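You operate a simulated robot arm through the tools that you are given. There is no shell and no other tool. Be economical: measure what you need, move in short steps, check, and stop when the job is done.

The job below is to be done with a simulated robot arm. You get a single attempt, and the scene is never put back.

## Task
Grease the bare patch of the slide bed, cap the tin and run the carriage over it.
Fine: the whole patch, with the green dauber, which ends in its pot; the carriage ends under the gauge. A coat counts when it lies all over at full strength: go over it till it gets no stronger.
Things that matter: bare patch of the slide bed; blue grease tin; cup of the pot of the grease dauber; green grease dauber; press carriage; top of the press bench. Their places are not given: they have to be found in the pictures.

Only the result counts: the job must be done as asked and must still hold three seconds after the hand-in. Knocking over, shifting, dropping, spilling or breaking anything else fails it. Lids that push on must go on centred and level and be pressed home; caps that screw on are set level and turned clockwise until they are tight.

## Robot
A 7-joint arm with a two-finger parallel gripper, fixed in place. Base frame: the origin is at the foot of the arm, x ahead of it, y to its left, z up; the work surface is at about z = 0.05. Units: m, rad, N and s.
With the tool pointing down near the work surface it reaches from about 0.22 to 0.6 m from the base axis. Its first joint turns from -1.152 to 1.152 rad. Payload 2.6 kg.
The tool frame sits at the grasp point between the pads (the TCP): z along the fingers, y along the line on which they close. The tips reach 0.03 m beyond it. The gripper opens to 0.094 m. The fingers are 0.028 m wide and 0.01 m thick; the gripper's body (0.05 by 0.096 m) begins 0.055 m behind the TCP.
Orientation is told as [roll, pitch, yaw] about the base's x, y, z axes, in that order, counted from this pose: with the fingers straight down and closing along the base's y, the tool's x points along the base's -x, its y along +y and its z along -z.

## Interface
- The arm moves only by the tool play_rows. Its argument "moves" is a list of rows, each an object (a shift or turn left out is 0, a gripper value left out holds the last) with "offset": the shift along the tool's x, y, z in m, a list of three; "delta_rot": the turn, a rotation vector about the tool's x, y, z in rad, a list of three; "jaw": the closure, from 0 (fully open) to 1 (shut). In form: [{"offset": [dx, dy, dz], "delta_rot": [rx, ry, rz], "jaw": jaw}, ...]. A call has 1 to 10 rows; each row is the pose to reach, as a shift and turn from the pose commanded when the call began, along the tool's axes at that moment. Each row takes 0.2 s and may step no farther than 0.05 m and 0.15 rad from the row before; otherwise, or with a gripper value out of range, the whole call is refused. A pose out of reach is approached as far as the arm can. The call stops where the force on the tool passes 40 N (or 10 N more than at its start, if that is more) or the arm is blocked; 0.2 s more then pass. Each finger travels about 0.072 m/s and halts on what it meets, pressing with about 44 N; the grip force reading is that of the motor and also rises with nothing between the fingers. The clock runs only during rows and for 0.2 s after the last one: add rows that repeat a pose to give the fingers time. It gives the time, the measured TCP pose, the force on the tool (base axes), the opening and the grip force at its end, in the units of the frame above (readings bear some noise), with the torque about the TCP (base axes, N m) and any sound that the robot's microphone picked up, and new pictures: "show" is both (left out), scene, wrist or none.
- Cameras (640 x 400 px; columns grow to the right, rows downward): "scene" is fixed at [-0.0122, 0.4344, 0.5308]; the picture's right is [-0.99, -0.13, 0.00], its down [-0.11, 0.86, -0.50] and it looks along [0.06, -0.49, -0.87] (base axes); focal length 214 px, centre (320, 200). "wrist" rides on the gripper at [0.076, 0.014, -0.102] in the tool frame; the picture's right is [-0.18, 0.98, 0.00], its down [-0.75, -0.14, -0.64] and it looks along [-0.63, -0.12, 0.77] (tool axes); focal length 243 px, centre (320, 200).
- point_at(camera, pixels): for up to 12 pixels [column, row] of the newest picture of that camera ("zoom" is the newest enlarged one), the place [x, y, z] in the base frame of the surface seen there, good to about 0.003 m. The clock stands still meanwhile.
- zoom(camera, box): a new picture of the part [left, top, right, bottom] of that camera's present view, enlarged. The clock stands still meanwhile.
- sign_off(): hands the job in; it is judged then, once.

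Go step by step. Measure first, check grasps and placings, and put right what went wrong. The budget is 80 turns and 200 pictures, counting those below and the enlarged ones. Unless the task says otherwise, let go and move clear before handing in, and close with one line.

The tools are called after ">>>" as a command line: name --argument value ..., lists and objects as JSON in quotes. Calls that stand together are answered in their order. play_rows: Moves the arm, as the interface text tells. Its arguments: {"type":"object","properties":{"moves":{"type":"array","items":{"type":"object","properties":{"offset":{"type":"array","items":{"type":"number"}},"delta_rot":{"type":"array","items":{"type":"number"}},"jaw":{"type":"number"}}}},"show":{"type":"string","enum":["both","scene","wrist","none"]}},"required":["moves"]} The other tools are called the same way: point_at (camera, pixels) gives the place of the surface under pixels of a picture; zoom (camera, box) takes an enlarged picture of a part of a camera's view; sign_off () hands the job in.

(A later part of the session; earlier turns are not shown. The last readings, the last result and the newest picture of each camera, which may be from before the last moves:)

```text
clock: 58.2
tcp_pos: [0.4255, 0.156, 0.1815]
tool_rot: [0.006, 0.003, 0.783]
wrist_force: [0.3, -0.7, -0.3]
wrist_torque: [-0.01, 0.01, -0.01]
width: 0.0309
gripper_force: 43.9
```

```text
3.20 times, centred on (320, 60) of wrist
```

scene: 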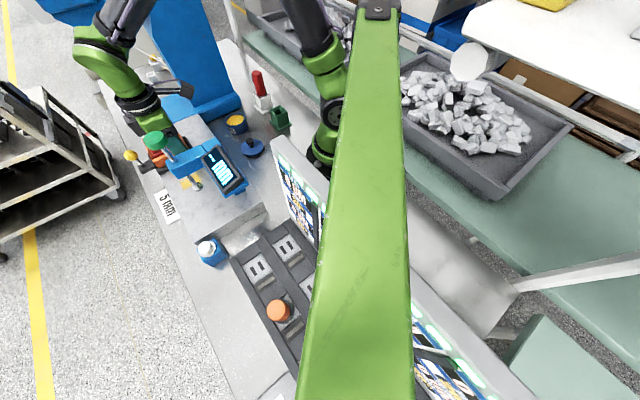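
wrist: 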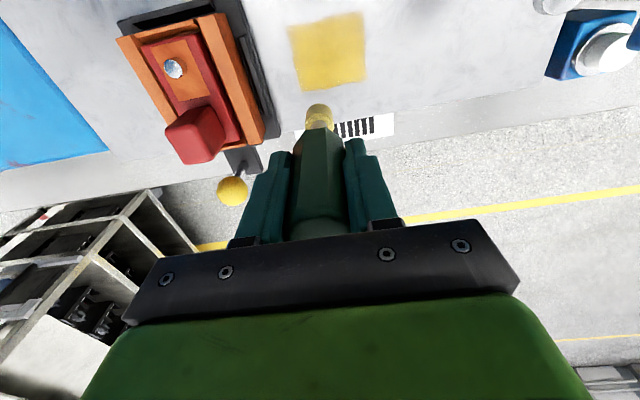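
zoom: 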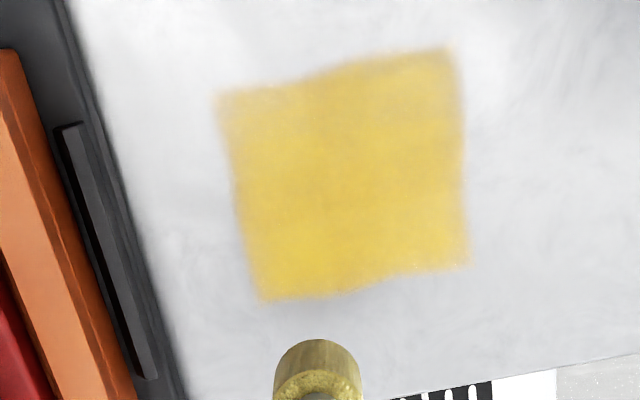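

No stronger, but the right/top looks a touch duller, and the pad may be dry. Reload once more to be certain.

>>> play_rows --moves '[{"offset": [0, 0, -0.045]}, {"offset": [0.02, -0.011, -0.085]}, {"offset": [0.06, -0.033, -0.085]}, {"offset": [0.1, -0.055, -0.085]}, {"offset": [0.14, -0.077, -0.085]}, {"offset": [0.18, -0.099, -0.085]}, {"offset": [0.22, -0.12, -0.085]}, {"offset": [0.2522, -0.1381, -0.07]}, {"offset": [0.2522, -0.1381, -0.025]}, {"offset": [0.2522, -0.1381, 0.02]}]' --show "none"

>>> play_rows --moves '[{"offset": [0, 0, 0.025]}, {"offset": [0, 0, 0.034]}, {"offset": [0, 0, 0.0375]}, {"offset": [0, 0, 0.0385]}, {"offset": [0, 0, 0.0392]}, {"offset": [0, 0, 0.0392]}, {"offset": [0, 0, 0.0392]}, {"offset": [0, 0, 0.0392]}]' --show "none"

>>> zoom --camera "scene" --box '[205, 80, 275, 150]'

```text
clock: 60.4
tcp_pos: [0.3472, -0.1206, 0.1579]
tool_rot: [0.004, 0.002, 0.782]
wrist_force: [0.0, -0.6, -0.4]
wrist_torque: [0.03, 0.0, 0.0]
width: 0.0309
gripper_force: 43.7
```

```text
clock: 62.2
tcp_pos: [0.3448, -0.1194, 0.121]
tool_rot: [0.005, 0.0, 0.784]
wrist_force: [0.9, 0.1, -1.4]
wrist_torque: [0.01, -0.01, 0.0]
width: 0.0308
gripper_force: 44.3
```

```text
5.71 times, centred on (240, 115) of scene
```

zoom: 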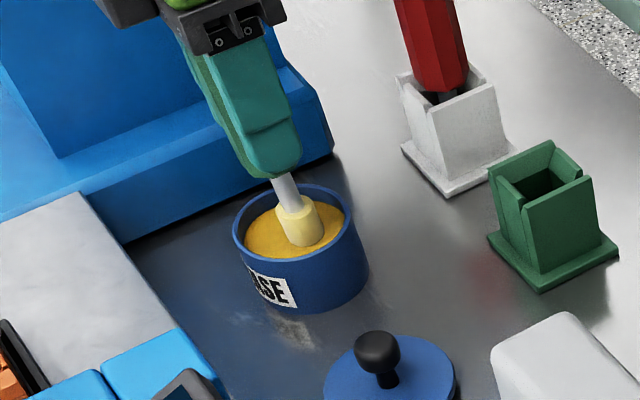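

No contact force yet (dauber slid up about a millimetre in the grip). Go 1–2 mm further.

>>> play_rows --moves '[{"offset": [0, 0, 0.0007]}, {"offset": [0, 0, 0.0012]}, {"offset": [0, 0, 0.0016]}, {"offset": [0, 0, 0.0016]}, {"offset": [0, 0, 0.0016]}, {"offset": [0, 0, 0.0016]}]' --show "none"

```text
clock: 63.5
tcp_pos: [0.3444, -0.12, 0.1197]
tool_rot: [0.001, 0.0, 0.782]
wrist_force: [-1.9, 1.0, 6.6]
wrist_torque: [0.05, 0.14, 0.02]
width: 0.0309
gripper_force: 43.9
stopped in row 6: the force on the tool passed its limit at 41 N (the readings are from after the stop); the commanded pose is now the measured one
```

Loaded (6.6 N contact). Return over the patch, stopping just above.

>>> play_rows --moves '[{"offset": [0, 0, -0.045]}, {"offset": [0, 0, -0.09]}, {"offset": [-0.01, 0.007, -0.135]}, {"offset": [-0.045, 0.031, -0.14]}, {"offset": [-0.08, 0.055, -0.14]}, {"offset": [-0.115, 0.08, -0.14]}, {"offset": [-0.15, 0.104, -0.14]}, {"offset": [-0.1913, 0.1304, -0.125]}, {"offset": [-0.1913, 0.1304, -0.08]}, {"offset": [-0.1913, 0.1304, -0.035]}]' --show "none"

>>> play_rows --moves '[{"offset": [0, 0, 0.01]}, {"offset": [0, 0, 0.014]}, {"offset": [0, 0, 0.015]}, {"offset": [0, 0, 0.0153]}]' --show "none"

```text
refused: row 8 steps farther than a row can; nothing moved
```

```text
clock: 63.8
tcp_pos: [0.3454, -0.1194, 0.1195]
tool_rot: [-0.002, -0.004, 0.78]
wrist_force: [-1.8, 0.4, 6.0]
wrist_torque: [0.02, 0.2, 0.04]
width: 0.0314
gripper_force: 43.8
stopped in row 1: the force on the tool passed its limit at 45 N (the readings are from after the stop); the commanded pose is now the measured one
```

The first call was refused (step too long), so the second pressed slightly into the grease; it stopped safely. Redo the transfer.

>>> play_rows --moves '[{"offset": [0, 0, -0.045]}, {"offset": [0, 0, -0.09]}, {"offset": [-0.01, 0.007, -0.135]}, {"offset": [-0.045, 0.031, -0.14]}, {"offset": [-0.08, 0.055, -0.14]}, {"offset": [-0.115, 0.08, -0.14]}, {"offset": [-0.15, 0.104, -0.14]}, {"offset": [-0.185, 0.127, -0.14]}, {"offset": [-0.191, 0.1304, -0.095]}, {"offset": [-0.191, 0.1304, -0.05]}]'

>>> zoom --camera "scene" --box '[205, 80, 275, 150]'

>>> zoom --camera "wrist" --box '[220, 40, 420, 200]'

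```text
clock: 66.0
tcp_pos: [0.3897, 0.1048, 0.1688]
tool_rot: [-0.003, -0.005, 0.781]
wrist_force: [-0.4, 0.1, 0.0]
wrist_torque: [-0.01, 0.0, -0.02]
width: 0.0309
gripper_force: 43.5
```

scene: 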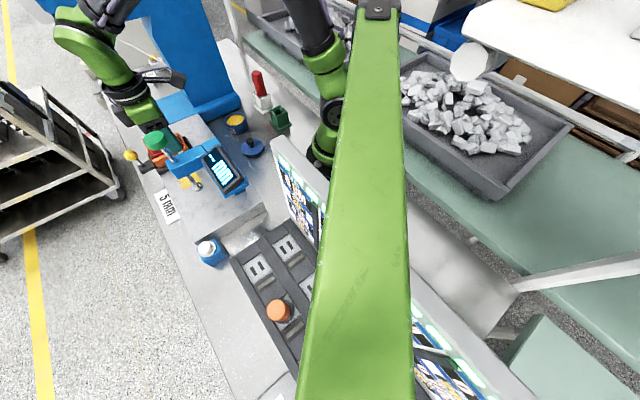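
wrist: 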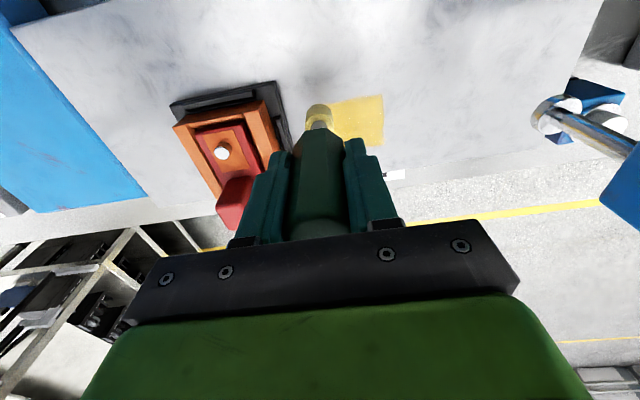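

```text
5.71 times, centred on (240, 115) of scene
```

zoom: 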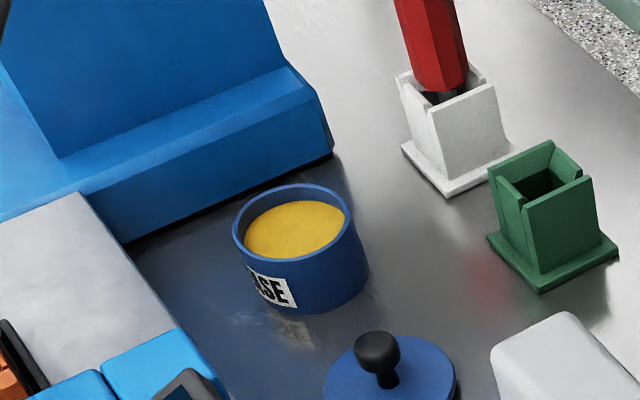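

```text
2.50 times, centred on (320, 120) of wrist
```

zoom: 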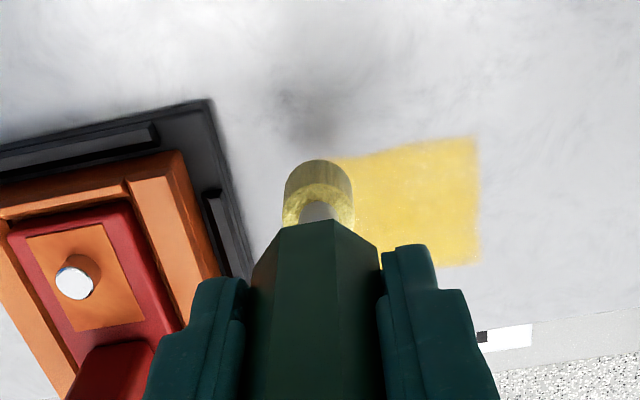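

Tin and pot fine. Touch down at the near corner.

>>> play_rows --moves '[{"offset": [0, 0, 0.024]}, {"offset": [0, 0, 0.0285]}, {"offset": [0, 0, 0.0295]}, {"offset": [0, 0, 0.03]}]' --show "none"

```text
clock: 67.0
tcp_pos: [0.391, 0.1075, 0.1405]
tool_rot: [-0.003, -0.005, 0.78]
wrist_force: [-0.7, -0.6, -0.7]
wrist_torque: [-0.02, 0.01, -0.01]
width: 0.0307
gripper_force: 44.1
```

Just above contact; press 1.3 mm lower and stroke the first three lanes.

>>> play_rows --moves '[{"offset": [0, 0, 0.0013]}, {"offset": [-0.025, 0, 0.0013]}, {"offset": [-0.05, 0, 0.0013]}, {"offset": [-0.05, 0.012, 0.0013]}, {"offset": [-0.025, 0.012, 0.0013]}, {"offset": [0, 0.012, 0.0013]}, {"offset": [0, 0.024, 0.0013]}, {"offset": [-0.025, 0.024, 0.0013]}, {"offset": [-0.05, 0.024, 0.0013]}]' --show "none"

```text
clock: 69.0
tcp_pos: [0.4061, 0.1587, 0.1398]
tool_rot: [0.0, -0.005, 0.778]
wrist_force: [-6.2, -5.2, 25.1]
wrist_torque: [-0.41, 0.46, 0.0]
width: 0.0309
gripper_force: 44.2
```

Firm contact (25 N). Continue with the gauge-side lanes and step back to look.

>>> play_rows --moves '[{"offset": [0, 0.012, 0]}, {"offset": [0.025, 0.012, 0.0002]}, {"offset": [0.05, 0.012, 0.0004]}, {"offset": [0.05, 0.024, 0.0004]}, {"offset": [0.025, 0.024, 0.0002]}, {"offset": [0, 0.024, 0]}, {"offset": [0, 0.018, 0]}, {"offset": [-0.008, 0, -0.04]}, {"offset": [-0.01, -0.012, -0.05]}]' --show "wrist"

>>> zoom --camera "wrist" --box '[220, 0, 420, 120]'

```text
clock: 71.0
tcp_pos: [0.4225, 0.1569, 0.1901]
tool_rot: [-0.002, -0.002, 0.78]
wrist_force: [0.6, -0.8, -0.7]
wrist_torque: [-0.05, 0.03, -0.01]
width: 0.0308
gripper_force: 43.9
```

wrist: 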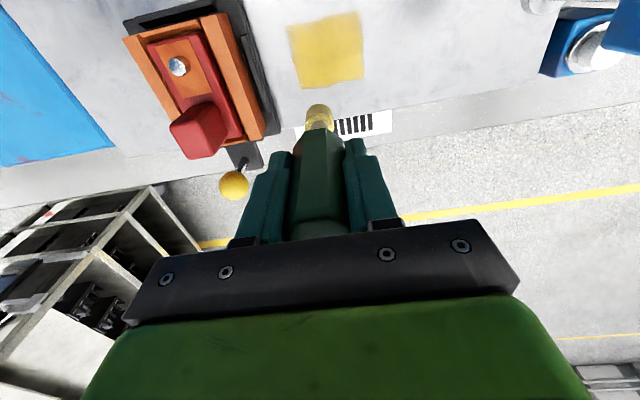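

```text
3.20 times, centred on (320, 60) of wrist
```

zoom: 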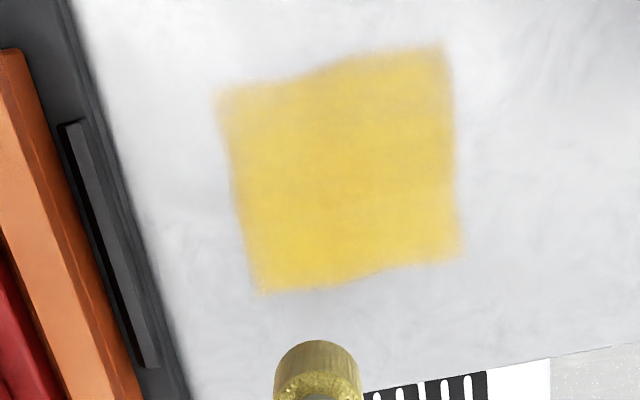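

Coat is uniform. Now bring the dauber back to its pot: first half of the way, high.

>>> play_rows --moves '[{"offset": [0.01, 0, -0.04]}, {"offset": [0.05, -0.01, -0.06]}, {"offset": [0.09, -0.018, -0.06]}, {"offset": [0.13, -0.026, -0.06]}, {"offset": [0.17, -0.034, -0.06]}, {"offset": [0.21, -0.042, -0.06]}, {"offset": [0.25, -0.05, -0.06]}, {"offset": [0.29, -0.058, -0.06]}]' --show "none"

```text
clock: 72.8
tcp_pos: [0.2575, -0.0869, 0.248]
tool_rot: [-0.002, -0.003, 0.781]
wrist_force: [0.1, 1.1, -1.2]
wrist_torque: [0.02, 0.01, 0.01]
width: 0.031
gripper_force: 43.8
```

Finish the approach with the yaw turned back to 0.067.

>>> play_rows --moves '[{"offset": [0.015, -0.003, 0], "delta_rot": [0, 0, 0.12]}, {"offset": [0.03, -0.006, 0], "delta_rot": [0, 0, 0.24]}, {"offset": [0.045, -0.009, 0], "delta_rot": [0, 0, 0.36]}, {"offset": [0.06, -0.012, 0], "delta_rot": [0, 0, 0.48]}, {"offset": [0.075, -0.015, 0.005], "delta_rot": [0, 0, 0.6]}, {"offset": [0.0871, -0.0181, 0.01], "delta_rot": [0, 0, 0.714]}, {"offset": [0.0871, -0.0181, 0.04], "delta_rot": [0, 0, 0.714]}, {"offset": [0.0871, -0.0181, 0.06], "delta_rot": [0, 0, 0.714]}, {"offset": [0.0871, -0.0181, 0.06], "delta_rot": [0, 0, 0.714]}]'

>>> zoom --camera "scene" --box '[240, 50, 320, 140]'

>>> zoom --camera "wrist" --box '[260, 20, 380, 140]'

```text
clock: 74.8
tcp_pos: [0.2097, -0.1602, 0.188]
tool_rot: [0.0, -0.005, 0.067]
wrist_force: [-0.6, 0.4, 0.3]
wrist_torque: [0.0, 0.01, 0.0]
width: 0.0308
gripper_force: 44.2
```

scene: 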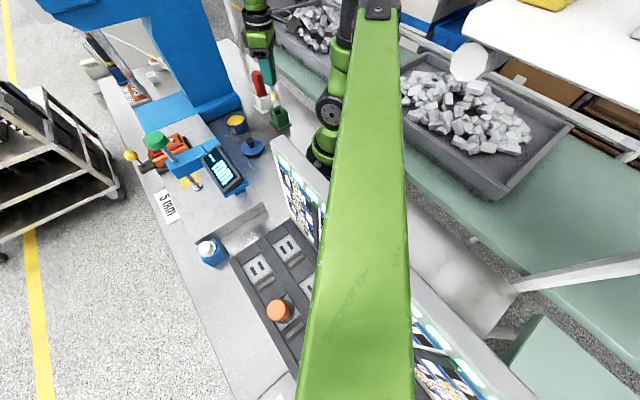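
wrist: 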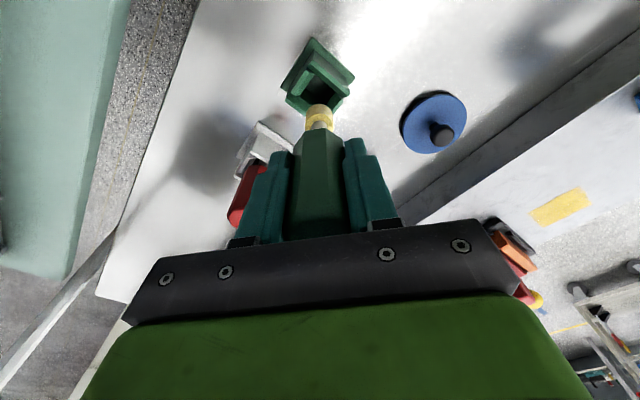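

```text
4.44 times, centred on (280, 95) of scene
```

zoom: 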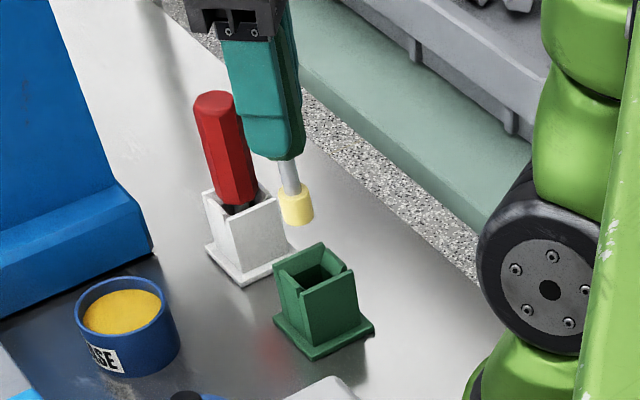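

```text
3.33 times, centred on (320, 80) of wrist
```

zoom: 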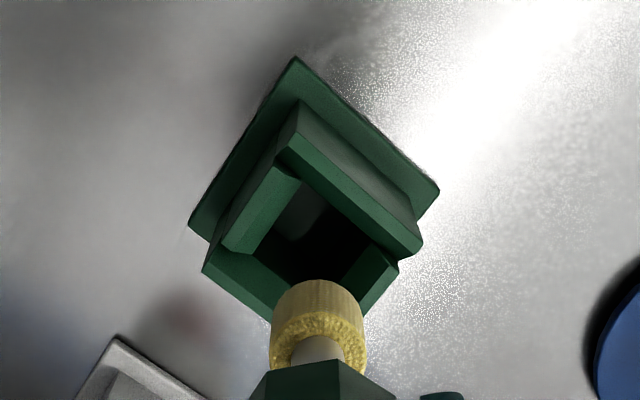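

Check the cup's opening centre against the pad axis (TCP 0.2085,-0.161).

>>> point_at --camera "zoom" --pixels '[[345, 190], [265, 205], [235, 270], [378, 275], [285, 148], [418, 250], [205, 265], [298, 183], [362, 237], [232, 245]]'

```text
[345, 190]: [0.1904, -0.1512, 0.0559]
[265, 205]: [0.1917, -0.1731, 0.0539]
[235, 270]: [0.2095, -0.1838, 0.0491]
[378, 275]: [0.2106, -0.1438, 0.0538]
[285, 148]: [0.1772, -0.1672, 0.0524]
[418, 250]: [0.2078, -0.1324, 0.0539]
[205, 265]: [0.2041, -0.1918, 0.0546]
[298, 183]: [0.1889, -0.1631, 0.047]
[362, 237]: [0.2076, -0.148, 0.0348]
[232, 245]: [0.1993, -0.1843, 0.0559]
```

Cup centre ≈(0.2065,-0.162). Lower the dauber into it.

>>> play_rows --moves '[{"offset": [0.0015, -0.001, 0.03]}, {"offset": [0.0015, -0.001, 0.05]}, {"offset": [0.0015, -0.001, 0.065]}, {"offset": [0.0015, -0.001, 0.078]}, {"offset": [0.0015, -0.001, 0.084]}, {"offset": [0.0015, -0.001, 0.086]}]'

>>> zoom --camera "scene" --box '[240, 50, 320, 140]'

```text
clock: 76.2
tcp_pos: [0.2094, -0.1627, 0.1013]
tool_rot: [0.0, -0.006, 0.066]
wrist_force: [-4.7, -7.1, 2.2]
wrist_torque: [-0.47, 0.4, 0.03]
width: 0.0312
gripper_force: 44.3
```

scene: 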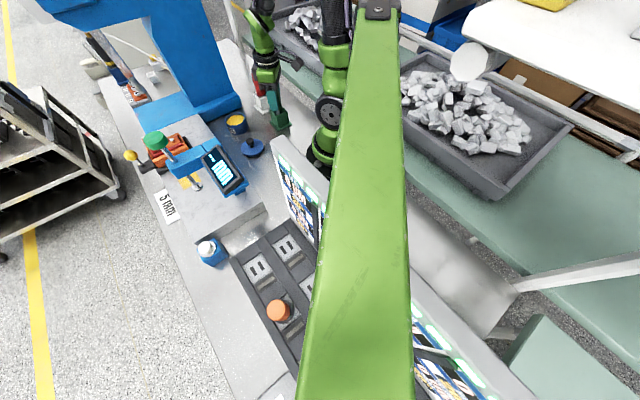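
wrist: 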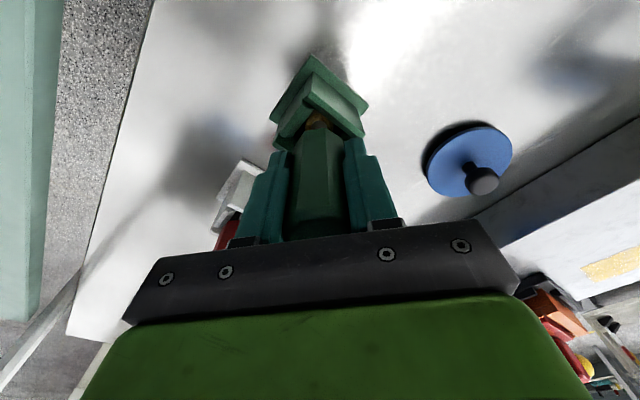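

```text
4.44 times, centred on (280, 95) of scene
```

zoom: 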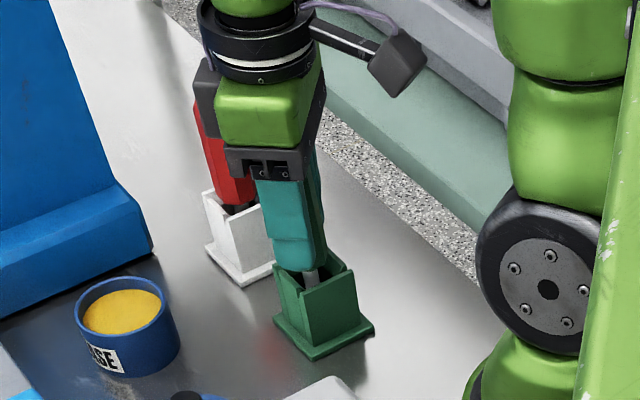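

In the cup but with a side force of (-5,-7) N: relieve it toward -x,-y and lower the last millimetres.

>>> play_rows --moves '[{"offset": [0.0008, -0.0013, 0]}, {"offset": [0.0008, -0.0013, 0.001]}, {"offset": [0.0008, -0.0013, 0.002]}, {"offset": [0.0008, -0.0013, 0.003]}]' --show "none"

```text
clock: 77.2
tcp_pos: [0.207, -0.1629, 0.0983]
tool_rot: [0.001, -0.005, 0.066]
wrist_force: [-0.7, -0.7, -0.6]
wrist_torque: [0.01, 0.03, 0.01]
width: 0.0308
gripper_force: 43.7
```

Side force gone. Lower until it touches the bottom.

>>> play_rows --moves '[{"offset": [0, 0, 0.001]}, {"offset": [0, 0, 0.002]}, {"offset": [0, 0, 0.002]}]' --show "none"

```text
clock: 78.0
tcp_pos: [0.2078, -0.1644, 0.0978]
tool_rot: [0.001, -0.006, 0.066]
wrist_force: [0.2, 1.6, -0.2]
wrist_torque: [0.07, 0.01, -0.03]
width: 0.0309
gripper_force: 43.6
```

>>> play_rows --moves '[{"offset": [0, 0.0004, 0.001]}, {"offset": [0, 0.0004, 0.0018]}, {"offset": [0, 0.0004, 0.0018]}]' --show "none"

>>> zoom --camera "scene" --box '[260, 80, 310, 140]'

```text
clock: 78.8
tcp_pos: [0.2083, -0.165, 0.0956]
tool_rot: [0.0, -0.007, 0.065]
wrist_force: [-7.6, 5.2, 29.4]
wrist_torque: [0.28, 0.42, -0.03]
width: 0.0309
gripper_force: 44.1
```

```text
6.67 times, centred on (285, 110) of scene
```

zoom: 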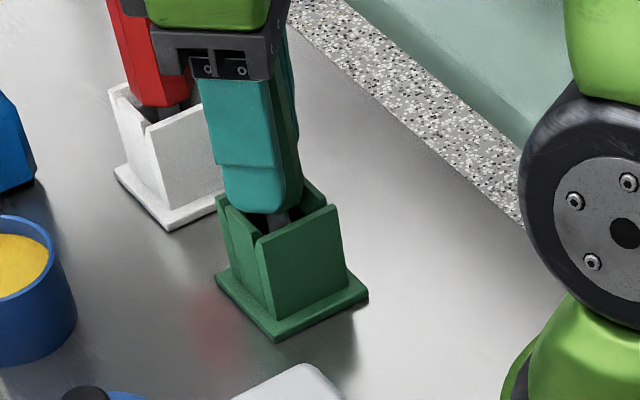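

Bottomed at z≈0.096. Ease up, open, rise straight.

>>> play_rows --moves '[{"offset": [0, 0, -0.001]}, {"offset": [0, 0, -0.001], "jaw": 0.35}, {"offset": [0, 0, -0.001], "jaw": 0.35}, {"offset": [0, 0, -0.001], "jaw": 0.35}, {"offset": [0, 0, -0.04]}, {"offset": [0, 0, -0.085]}, {"offset": [0, 0, -0.12]}]'

>>> zoom --camera "scene" --box '[220, 60, 310, 160]'

```text
clock: 80.4
tcp_pos: [0.2069, -0.1626, 0.2159]
tool_rot: [-0.003, -0.006, 0.065]
wrist_force: [-0.4, 0.1, -0.5]
wrist_torque: [0.05, 0.0, -0.02]
width: 0.0612
gripper_force: 0.0
```

scene: 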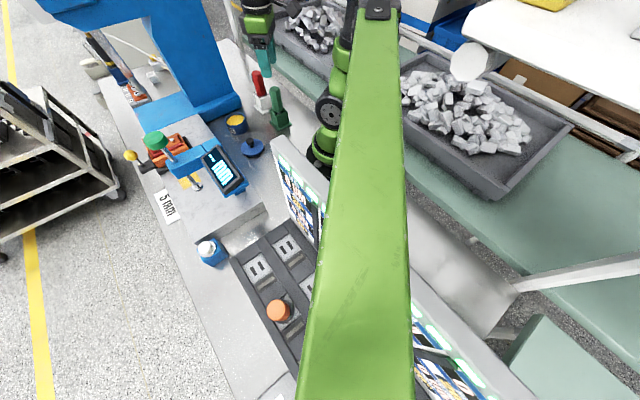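
wrist: 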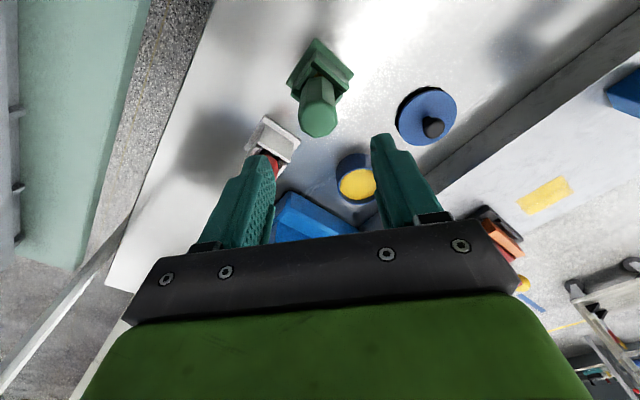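

```text
4.00 times, centred on (265, 110) of scene
```

zoom: 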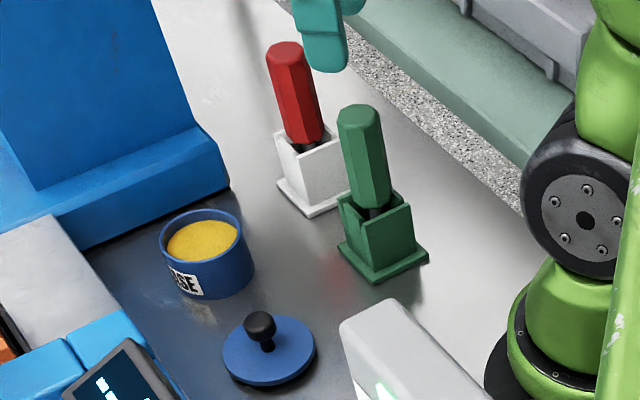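

Dauber stands back in its pot. Now fetch the lid: move over its knob, descend and grip.

>>> play_rows --moves '[{"offset": [-0.02, 0.035, 0.01], "delta_rot": [0, 0.006, 0.03]}, {"offset": [-0.04, 0.075, 0.02], "delta_rot": [0, 0.006, 0.065]}, {"offset": [-0.06, 0.11, 0.035], "delta_rot": [0, 0.006, 0.065]}, {"offset": [-0.0671, 0.1291, 0.06], "delta_rot": [0, 0.006, 0.065]}, {"offset": [-0.0671, 0.1291, 0.105], "delta_rot": [0, 0.006, 0.065]}, {"offset": [-0.0671, 0.1291, 0.145], "delta_rot": [0, 0.006, 0.065]}, {"offset": [-0.0671, 0.1291, 0.163], "delta_rot": [0, 0.006, 0.065]}, {"offset": [-0.0671, 0.1291, 0.163], "delta_rot": [0, 0.006, 0.065]}]' --show "wrist"

>>> play_rows --moves '[{"jaw": 1}, {"jaw": 1}, {"jaw": 1}, {"jaw": 1}]' --show "wrist"

>>> zoom --camera "scene" --box '[220, 90, 290, 170]'

```text
clock: 82.2
tcp_pos: [0.2655, -0.0296, 0.0512]
tool_rot: [0.002, 0.0, 0.0]
wrist_force: [-0.1, -0.5, 0.1]
wrist_torque: [0.01, 0.02, -0.03]
width: 0.0608
gripper_force: 0.1
```

wrist: 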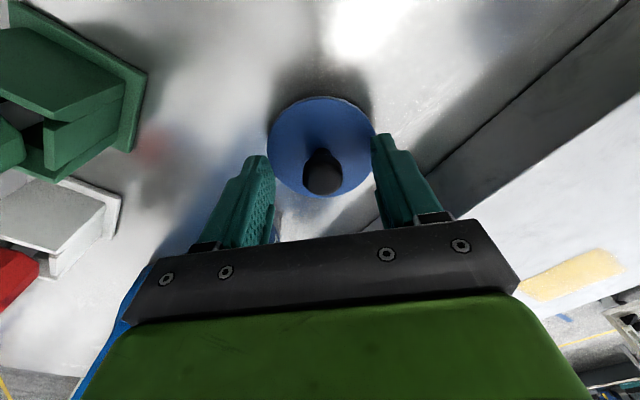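

```text
clock: 83.2
tcp_pos: [0.2659, -0.0309, 0.0519]
tool_rot: [0.0, 0.0, 0.001]
wrist_force: [0.0, -0.5, 0.0]
wrist_torque: [-0.02, -0.01, -0.01]
width: 0.0219
gripper_force: 44.0
```

wrist: 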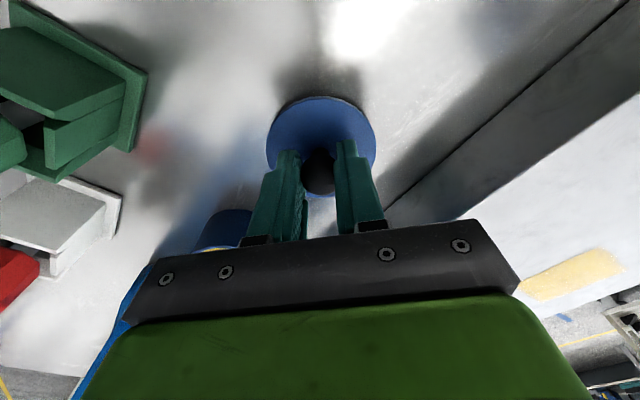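

```text
5.00 times, centred on (255, 130) of scene
```

zoom: 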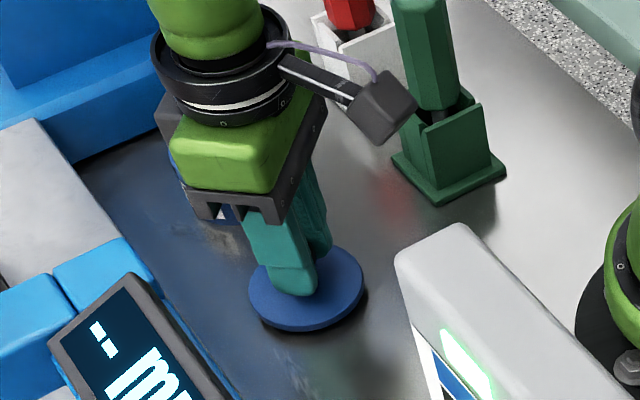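

Knob gripped as before (0.022). Carry it by (+0.078,-0.0896) back above the tin.

>>> play_rows --moves '[{"offset": [0, 0, -0.045]}, {"offset": [0, 0, -0.08]}, {"offset": [-0.025, -0.03, -0.085]}, {"offset": [-0.05, -0.06, -0.085]}, {"offset": [-0.078, -0.0896, -0.085]}, {"offset": [-0.078, -0.0896, -0.06]}, {"offset": [-0.078, -0.0896, -0.047]}, {"offset": [-0.078, -0.0896, -0.047]}]' --show "wrist"

>>> zoom --camera "scene" --box '[205, 85, 265, 145]'

>>> zoom --camera "wrist" --box '[240, 40, 400, 200]'

```text
clock: 85.0
tcp_pos: [0.344, -0.1228, 0.0973]
tool_rot: [0.002, 0.001, 0.002]
wrist_force: [-0.2, 0.2, -1.1]
wrist_torque: [0.02, 0.0, 0.01]
width: 0.0218
gripper_force: 44.0
```

wrist: 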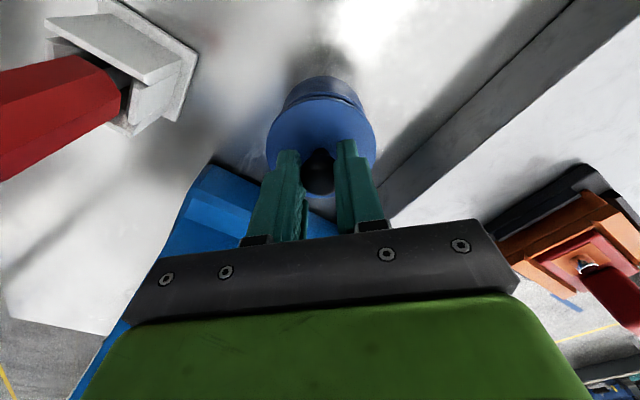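

```text
6.67 times, centred on (235, 115) of scene
```

zoom: 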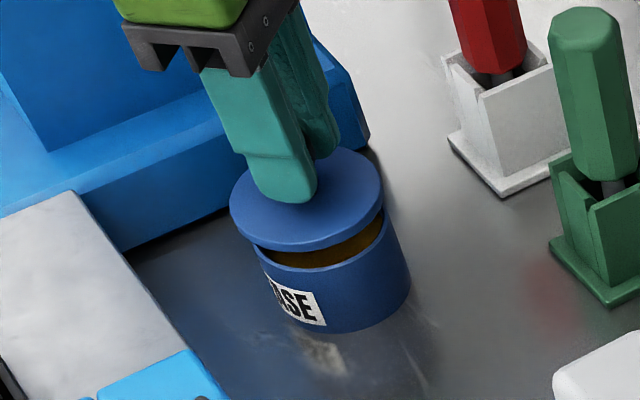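

```text
2.50 times, centred on (320, 120) of wrist
```

zoom: 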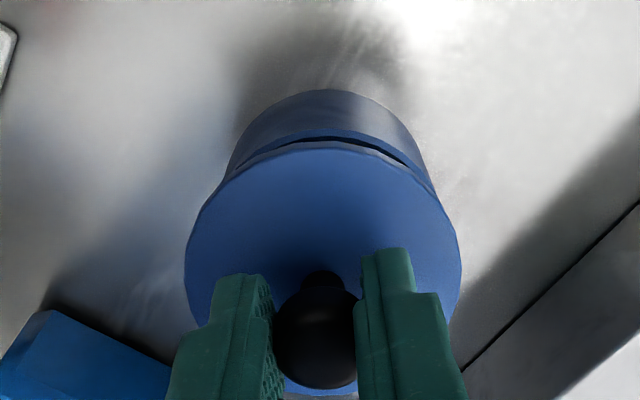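

Lid sits nearly concentric, about 1.5 mm toward -y; correct and press down slowly.

>>> play_rows --moves '[{"offset": [0, 0.0015, 0.003]}, {"offset": [0, 0.0015, 0.007]}, {"offset": [0, 0.0015, 0.009]}, {"offset": [0, 0.0015, 0.011]}, {"offset": [0, 0.0015, 0.0125]}, {"offset": [0, 0.0015, 0.014]}, {"offset": [0, 0.0015, 0.0155]}]' --show "wrist"

>>> zoom --camera "scene" --box '[205, 85, 265, 145]'

```text
clock: 86.7
tcp_pos: [0.3439, -0.1195, 0.0863]
tool_rot: [0.002, -0.001, -0.001]
wrist_force: [0.2, -0.6, 1.6]
wrist_torque: [0.02, -0.01, 0.03]
width: 0.0219
gripper_force: 43.9
stopped in row 7: the force on the tool passed its limit at 43 N (the readings are from after the stop); the commanded pose is now the measured one
```

wrist: 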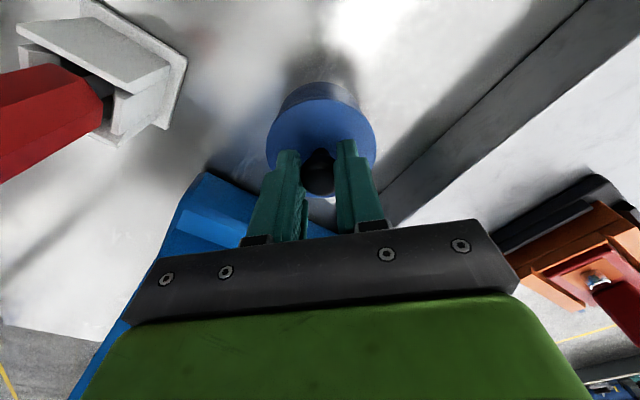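

```text
6.67 times, centred on (235, 115) of scene
```

zoom: 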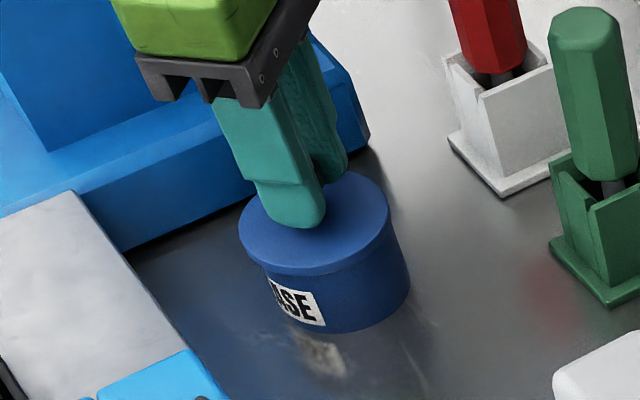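

Lid is level and on, but z 0.086 is ~2 mm above the original and no snap was heard. Press harder in stages.

>>> play_rows --moves '[{"offset": [0, 0, 0.001]}, {"offset": [0, 0, 0.0018]}, {"offset": [0, 0, 0.0024]}, {"offset": [0, 0, 0.0028]}]' --show "none"

>>> play_rows --moves '[{"offset": [0, 0, 0.001]}, {"offset": [0, 0, 0.0018]}, {"offset": [0, 0, 0.0024]}, {"offset": [0, 0, 0.0032]}]' --show "none"

>>> zoom --camera "scene" --box '[205, 85, 265, 145]'

```text
clock: 87.5
tcp_pos: [0.3436, -0.1193, 0.0863]
tool_rot: [0.0, -0.007, -0.004]
wrist_force: [-1.8, 0.0, 2.3]
wrist_torque: [-0.03, 0.02, -0.01]
width: 0.0219
gripper_force: 43.8
stopped in row 3: the force on the tool passed its limit at 44 N (the readings are from after the stop); the commanded pose is now the measured one
```

```text
clock: 88.2
tcp_pos: [0.344, -0.1196, 0.0854]
tool_rot: [0.001, -0.007, -0.005]
wrist_force: [-0.8, 0.6, 2.1]
wrist_torque: [-0.03, 0.02, -0.01]
width: 0.0219
gripper_force: 43.7
stopped in row 3: the force on the tool passed its limit at 44 N (the readings are from after the stop); the commanded pose is now the measured one
```

```text
6.67 times, centred on (235, 115) of scene
```

zoom: 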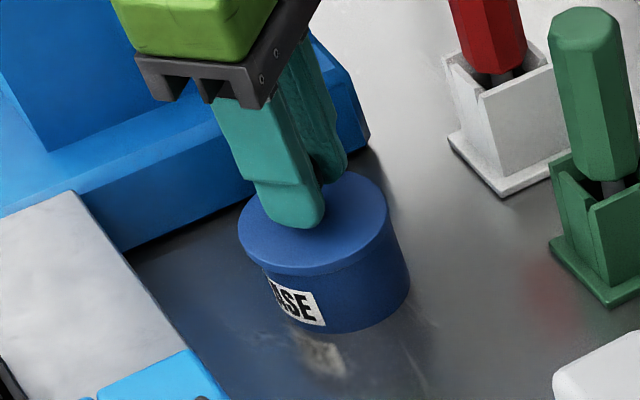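

z 0.0854 with a 1 mm higher regrip equals the original seat, so the lid is home. Release, rise, inspect the tin, and travel to above the carriage's yellow knob with yaw -45°.

>>> play_rows --moves '[{"offset": [0, 0, 0], "jaw": 0.5}, {"offset": [0, 0, 0], "jaw": 0.5}, {"offset": [0, 0, 0], "jaw": 0.5}, {"offset": [0, 0, -0.045]}, {"offset": [0, 0, -0.09]}, {"offset": [0, 0, -0.135]}, {"offset": [0, 0, -0.165]}]' --show "wrist"

>>> play_rows --moves '[{"offset": [-0.024, 0.035, 0], "delta_rot": [0, 0.007, 0.13]}, {"offset": [-0.048, 0.07, 0], "delta_rot": [0, 0.007, 0.26]}, {"offset": [-0.072, 0.105, 0], "delta_rot": [0, 0.007, 0.39]}, {"offset": [-0.096, 0.14, 0], "delta_rot": [0, 0.007, 0.52]}, {"offset": [-0.12, 0.175, 0], "delta_rot": [0, 0.007, 0.65]}, {"offset": [-0.144, 0.21, 0], "delta_rot": [0, 0.007, 0.78]}, {"offset": [-0.165, 0.2455, 0], "delta_rot": [0, 0.007, 0.78]}, {"offset": [-0.165, 0.2455, 0.03], "delta_rot": [0, 0.007, 0.78]}, {"offset": [-0.165, 0.2455, 0.03], "delta_rot": [0, 0.007, 0.78]}]'

>>> zoom --camera "scene" --box '[205, 85, 265, 145]'

>>> point_at --camera "scene" --pixels '[[131, 155], [129, 154], [133, 156], [230, 121], [243, 119], [238, 125], [236, 113], [233, 126]]'

>>> zoom --camera "wrist" --box '[200, 0, 440, 200]'

```text
clock: 89.8
tcp_pos: [0.3431, -0.117, 0.2501]
tool_rot: [0.0, -0.006, -0.005]
wrist_force: [-0.3, 0.6, -0.3]
wrist_torque: [0.01, 0.01, 0.03]
width: 0.0469
gripper_force: 0.1
heard: snap
```

wrist: 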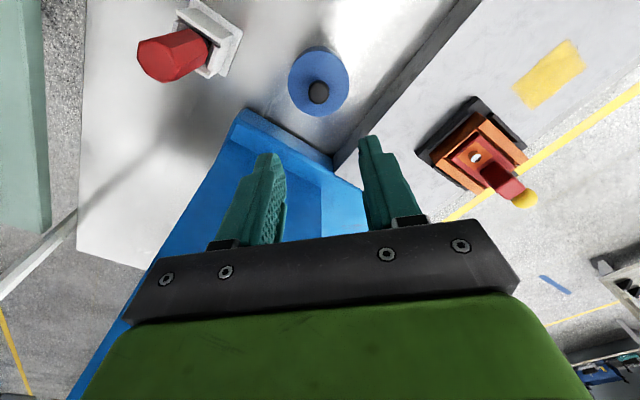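

```text
clock: 91.8
tcp_pos: [0.5115, 0.1246, 0.2212]
tool_rot: [0.001, 0.0, -0.789]
wrist_force: [-0.1, -0.5, -0.3]
wrist_torque: [-0.01, 0.0, 0.0]
width: 0.047
gripper_force: 0.1
```

scene: 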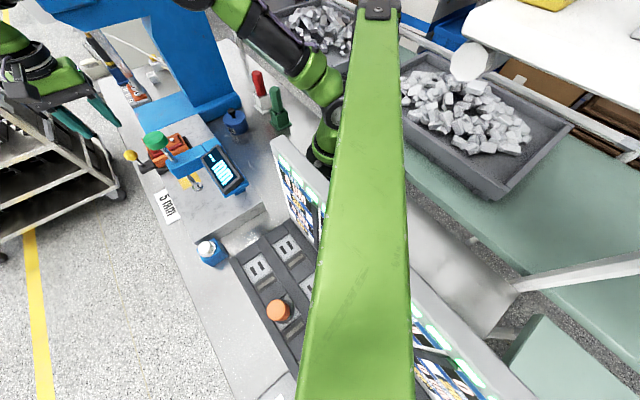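
wrist: 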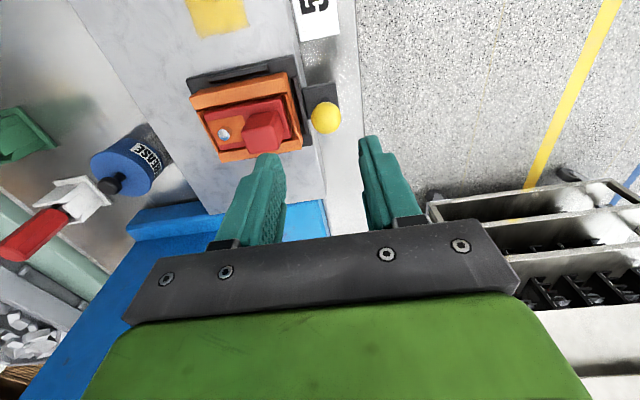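

```text
6.67 times, centred on (235, 115) of scene
```

zoom: 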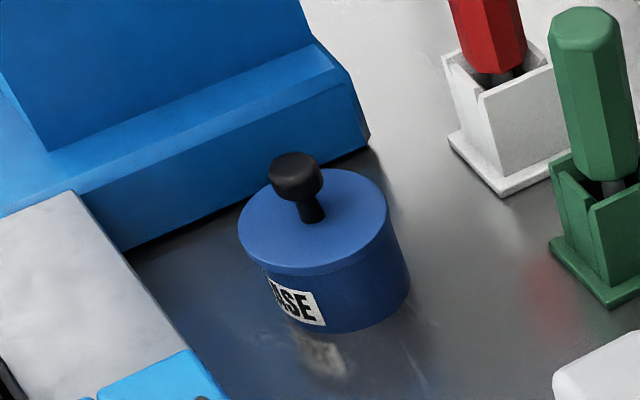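

```text
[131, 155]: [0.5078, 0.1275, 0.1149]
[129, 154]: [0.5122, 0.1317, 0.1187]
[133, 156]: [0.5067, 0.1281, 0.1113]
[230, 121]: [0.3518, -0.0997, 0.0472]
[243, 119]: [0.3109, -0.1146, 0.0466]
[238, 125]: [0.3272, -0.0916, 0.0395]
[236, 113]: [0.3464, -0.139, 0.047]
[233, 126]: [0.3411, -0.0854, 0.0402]
```

```text
2.00 times, centred on (320, 100) of wrist
```

zoom: 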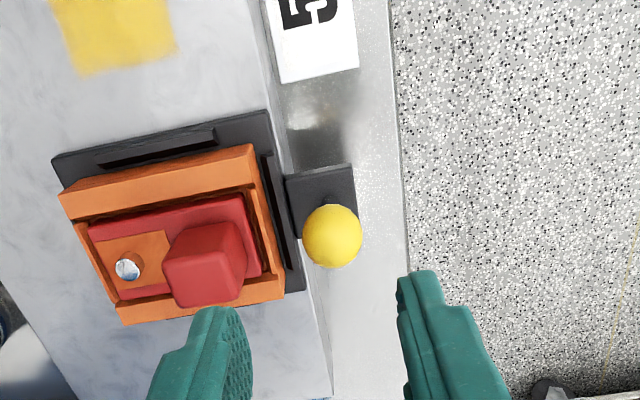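

Lid is seated flat (snap heard). The yellow knob's centre is ≈(0.5175,0.123,0.1075), level with the stud. Grip it and drag along the bed in two stages.

>>> play_rows --moves '[{"offset": [-0.0053, 0.0032, 0.04]}, {"offset": [-0.0053, 0.0032, 0.08]}, {"offset": [-0.0053, 0.0032, 0.112]}, {"offset": [-0.0053, 0.0032, 0.112], "jaw": 1}, {"offset": [-0.0053, 0.0032, 0.112], "jaw": 1}, {"offset": [-0.0053, 0.0032, 0.112], "jaw": 1}]' --show "wrist"

>>> play_rows --moves '[{"offset": [0.005, 0, 0]}, {"offset": [0.015, 0, 0]}, {"offset": [0.03, 0, 0]}, {"offset": [0.045, 0, 0]}, {"offset": [0.06, 0, 0]}, {"offset": [0.075, 0, 0]}, {"offset": [0.09, 0, 0]}]'

>>> zoom --camera "scene" --box '[100, 80, 260, 220]'

```text
clock: 92.6
tcp_pos: [0.5172, 0.1233, 0.1181]
tool_rot: [0.014, -0.009, -0.789]
wrist_force: [-0.4, 0.6, 2.8]
wrist_torque: [-0.06, -0.06, -0.01]
width: 0.0277
gripper_force: 15.2
stopped in row 4: the force on the tool passed its limit at 48 N (the readings are from after the stop); the commanded pose is now the measured one
```

wrist: 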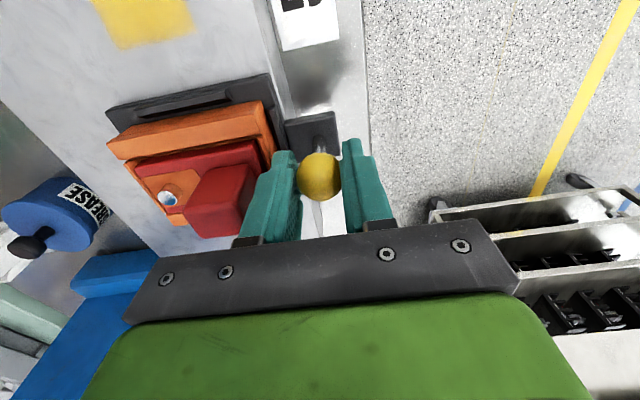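

```text
clock: 94.2
tcp_pos: [0.4535, 0.188, 0.1189]
tool_rot: [0.015, -0.007, -0.79]
wrist_force: [1.3, -1.0, 16.1]
wrist_torque: [0.13, 0.3, 0.17]
width: 0.0273
gripper_force: 45.4
```

scene: 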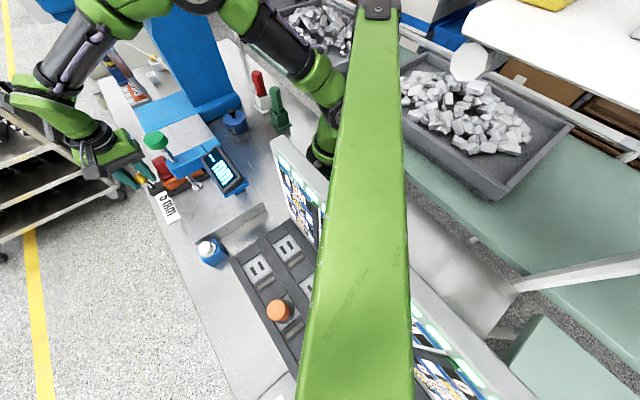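
wrist: 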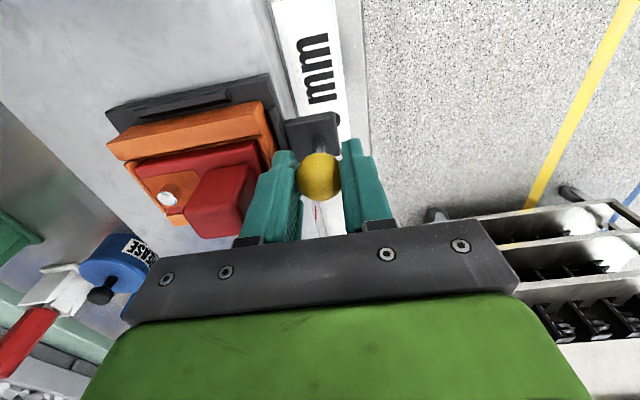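

```text
2.86 times, centred on (180, 150) of scene
5 turns are left
```

zoom: 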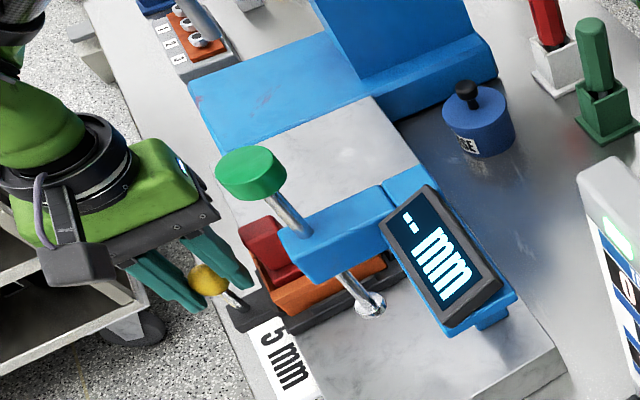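

The carriage follows the knob (moved 0.091 m). Drag the remaining ≈0.13 m and look.

>>> play_rows --moves '[{"offset": [0.015, 0, 0]}, {"offset": [0.03, 0, 0]}, {"offset": [0.045, 0, 0]}, {"offset": [0.06, 0, 0]}, {"offset": [0.075, 0, 0]}, {"offset": [0.09, 0, 0]}]' --show "none"

>>> play_rows --moves '[{"offset": [0.01, 0, 0]}, {"offset": [0.02, 0, 0]}, {"offset": [0.03, 0, 0]}, {"offset": [0.039, 0, 0]}, {"offset": [0.039, 0, 0]}]'

>>> zoom --camera "scene" --box '[120, 100, 260, 220]'

>>> zoom --camera "wrist" --box '[60, 0, 360, 240]'

```text
clock: 95.6
tcp_pos: [0.3903, 0.2509, 0.1187]
tool_rot: [0.017, -0.007, -0.787]
wrist_force: [-6.2, -8.7, 34.5]
wrist_torque: [-0.24, 0.04, 0.09]
width: 0.0274
gripper_force: 45.2
```

```text
clock: 96.8
tcp_pos: [0.3629, 0.2794, 0.1162]
tool_rot: [0.01, -0.006, -0.79]
wrist_force: [-17.6, -17.2, 33.6]
wrist_torque: [0.01, 0.53, -0.04]
width: 0.0273
gripper_force: 45.3
```

scene: 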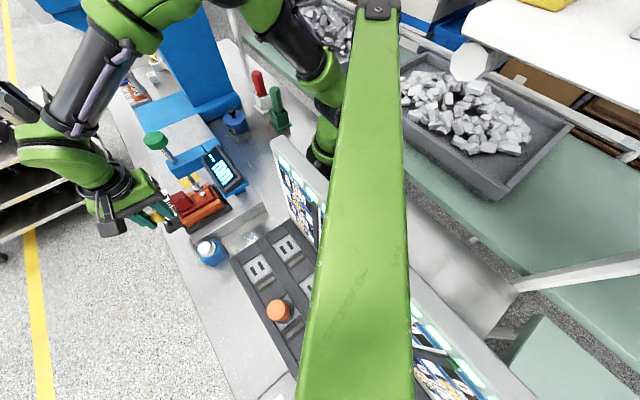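
wrist: 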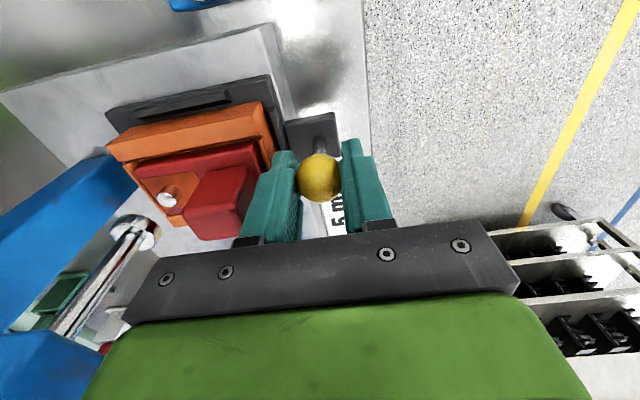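

```text
3.33 times, centred on (190, 160) of scene
```

zoom: 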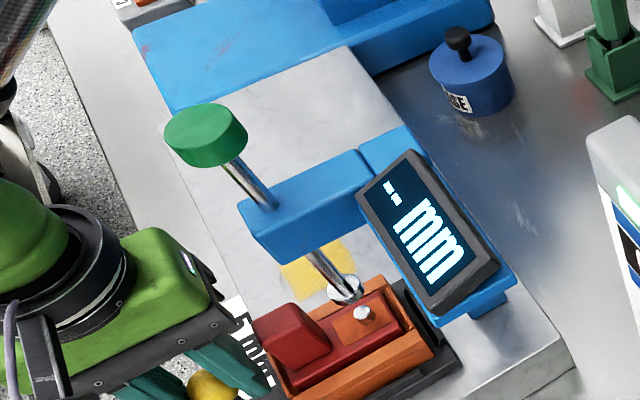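

```text
1.67 times, centred on (210, 120) of wrist
4 turns are left
```

zoom: 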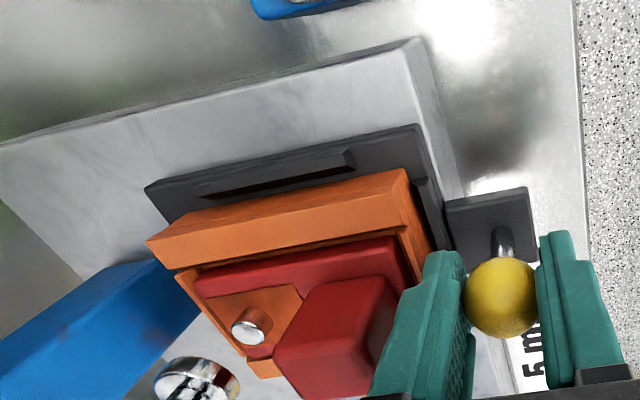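

The stud now appears slightly past the gauge foot (foot at wrist (135,225), stud at (168,195)). Measure both exactly.

>>> point_at --camera "wrist" --pixels '[[168, 195], [166, 190], [130, 226], [142, 222], [125, 222], [150, 235], [115, 260], [95, 290], [200, 110], [260, 80]]'

>>> point_at --camera "scene" --pixels '[[203, 194], [203, 196], [197, 186], [194, 187], [200, 187], [197, 189], [155, 139], [190, 177], [222, 222], [215, 198]]'

```text
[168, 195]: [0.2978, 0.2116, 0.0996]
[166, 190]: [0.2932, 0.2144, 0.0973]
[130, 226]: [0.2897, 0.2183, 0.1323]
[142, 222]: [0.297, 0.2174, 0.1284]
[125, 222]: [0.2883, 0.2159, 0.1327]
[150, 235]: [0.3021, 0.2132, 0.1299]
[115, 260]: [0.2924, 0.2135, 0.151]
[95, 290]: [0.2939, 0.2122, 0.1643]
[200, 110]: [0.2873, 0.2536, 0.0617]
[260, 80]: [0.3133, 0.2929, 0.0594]
```

```text
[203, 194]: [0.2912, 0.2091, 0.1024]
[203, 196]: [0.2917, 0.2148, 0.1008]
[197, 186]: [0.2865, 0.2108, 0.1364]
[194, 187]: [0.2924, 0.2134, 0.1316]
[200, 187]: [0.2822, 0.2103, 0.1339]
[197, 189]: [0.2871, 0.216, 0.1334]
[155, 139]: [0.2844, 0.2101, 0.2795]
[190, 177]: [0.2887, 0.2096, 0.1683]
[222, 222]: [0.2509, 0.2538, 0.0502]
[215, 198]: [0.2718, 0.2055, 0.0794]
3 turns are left
```

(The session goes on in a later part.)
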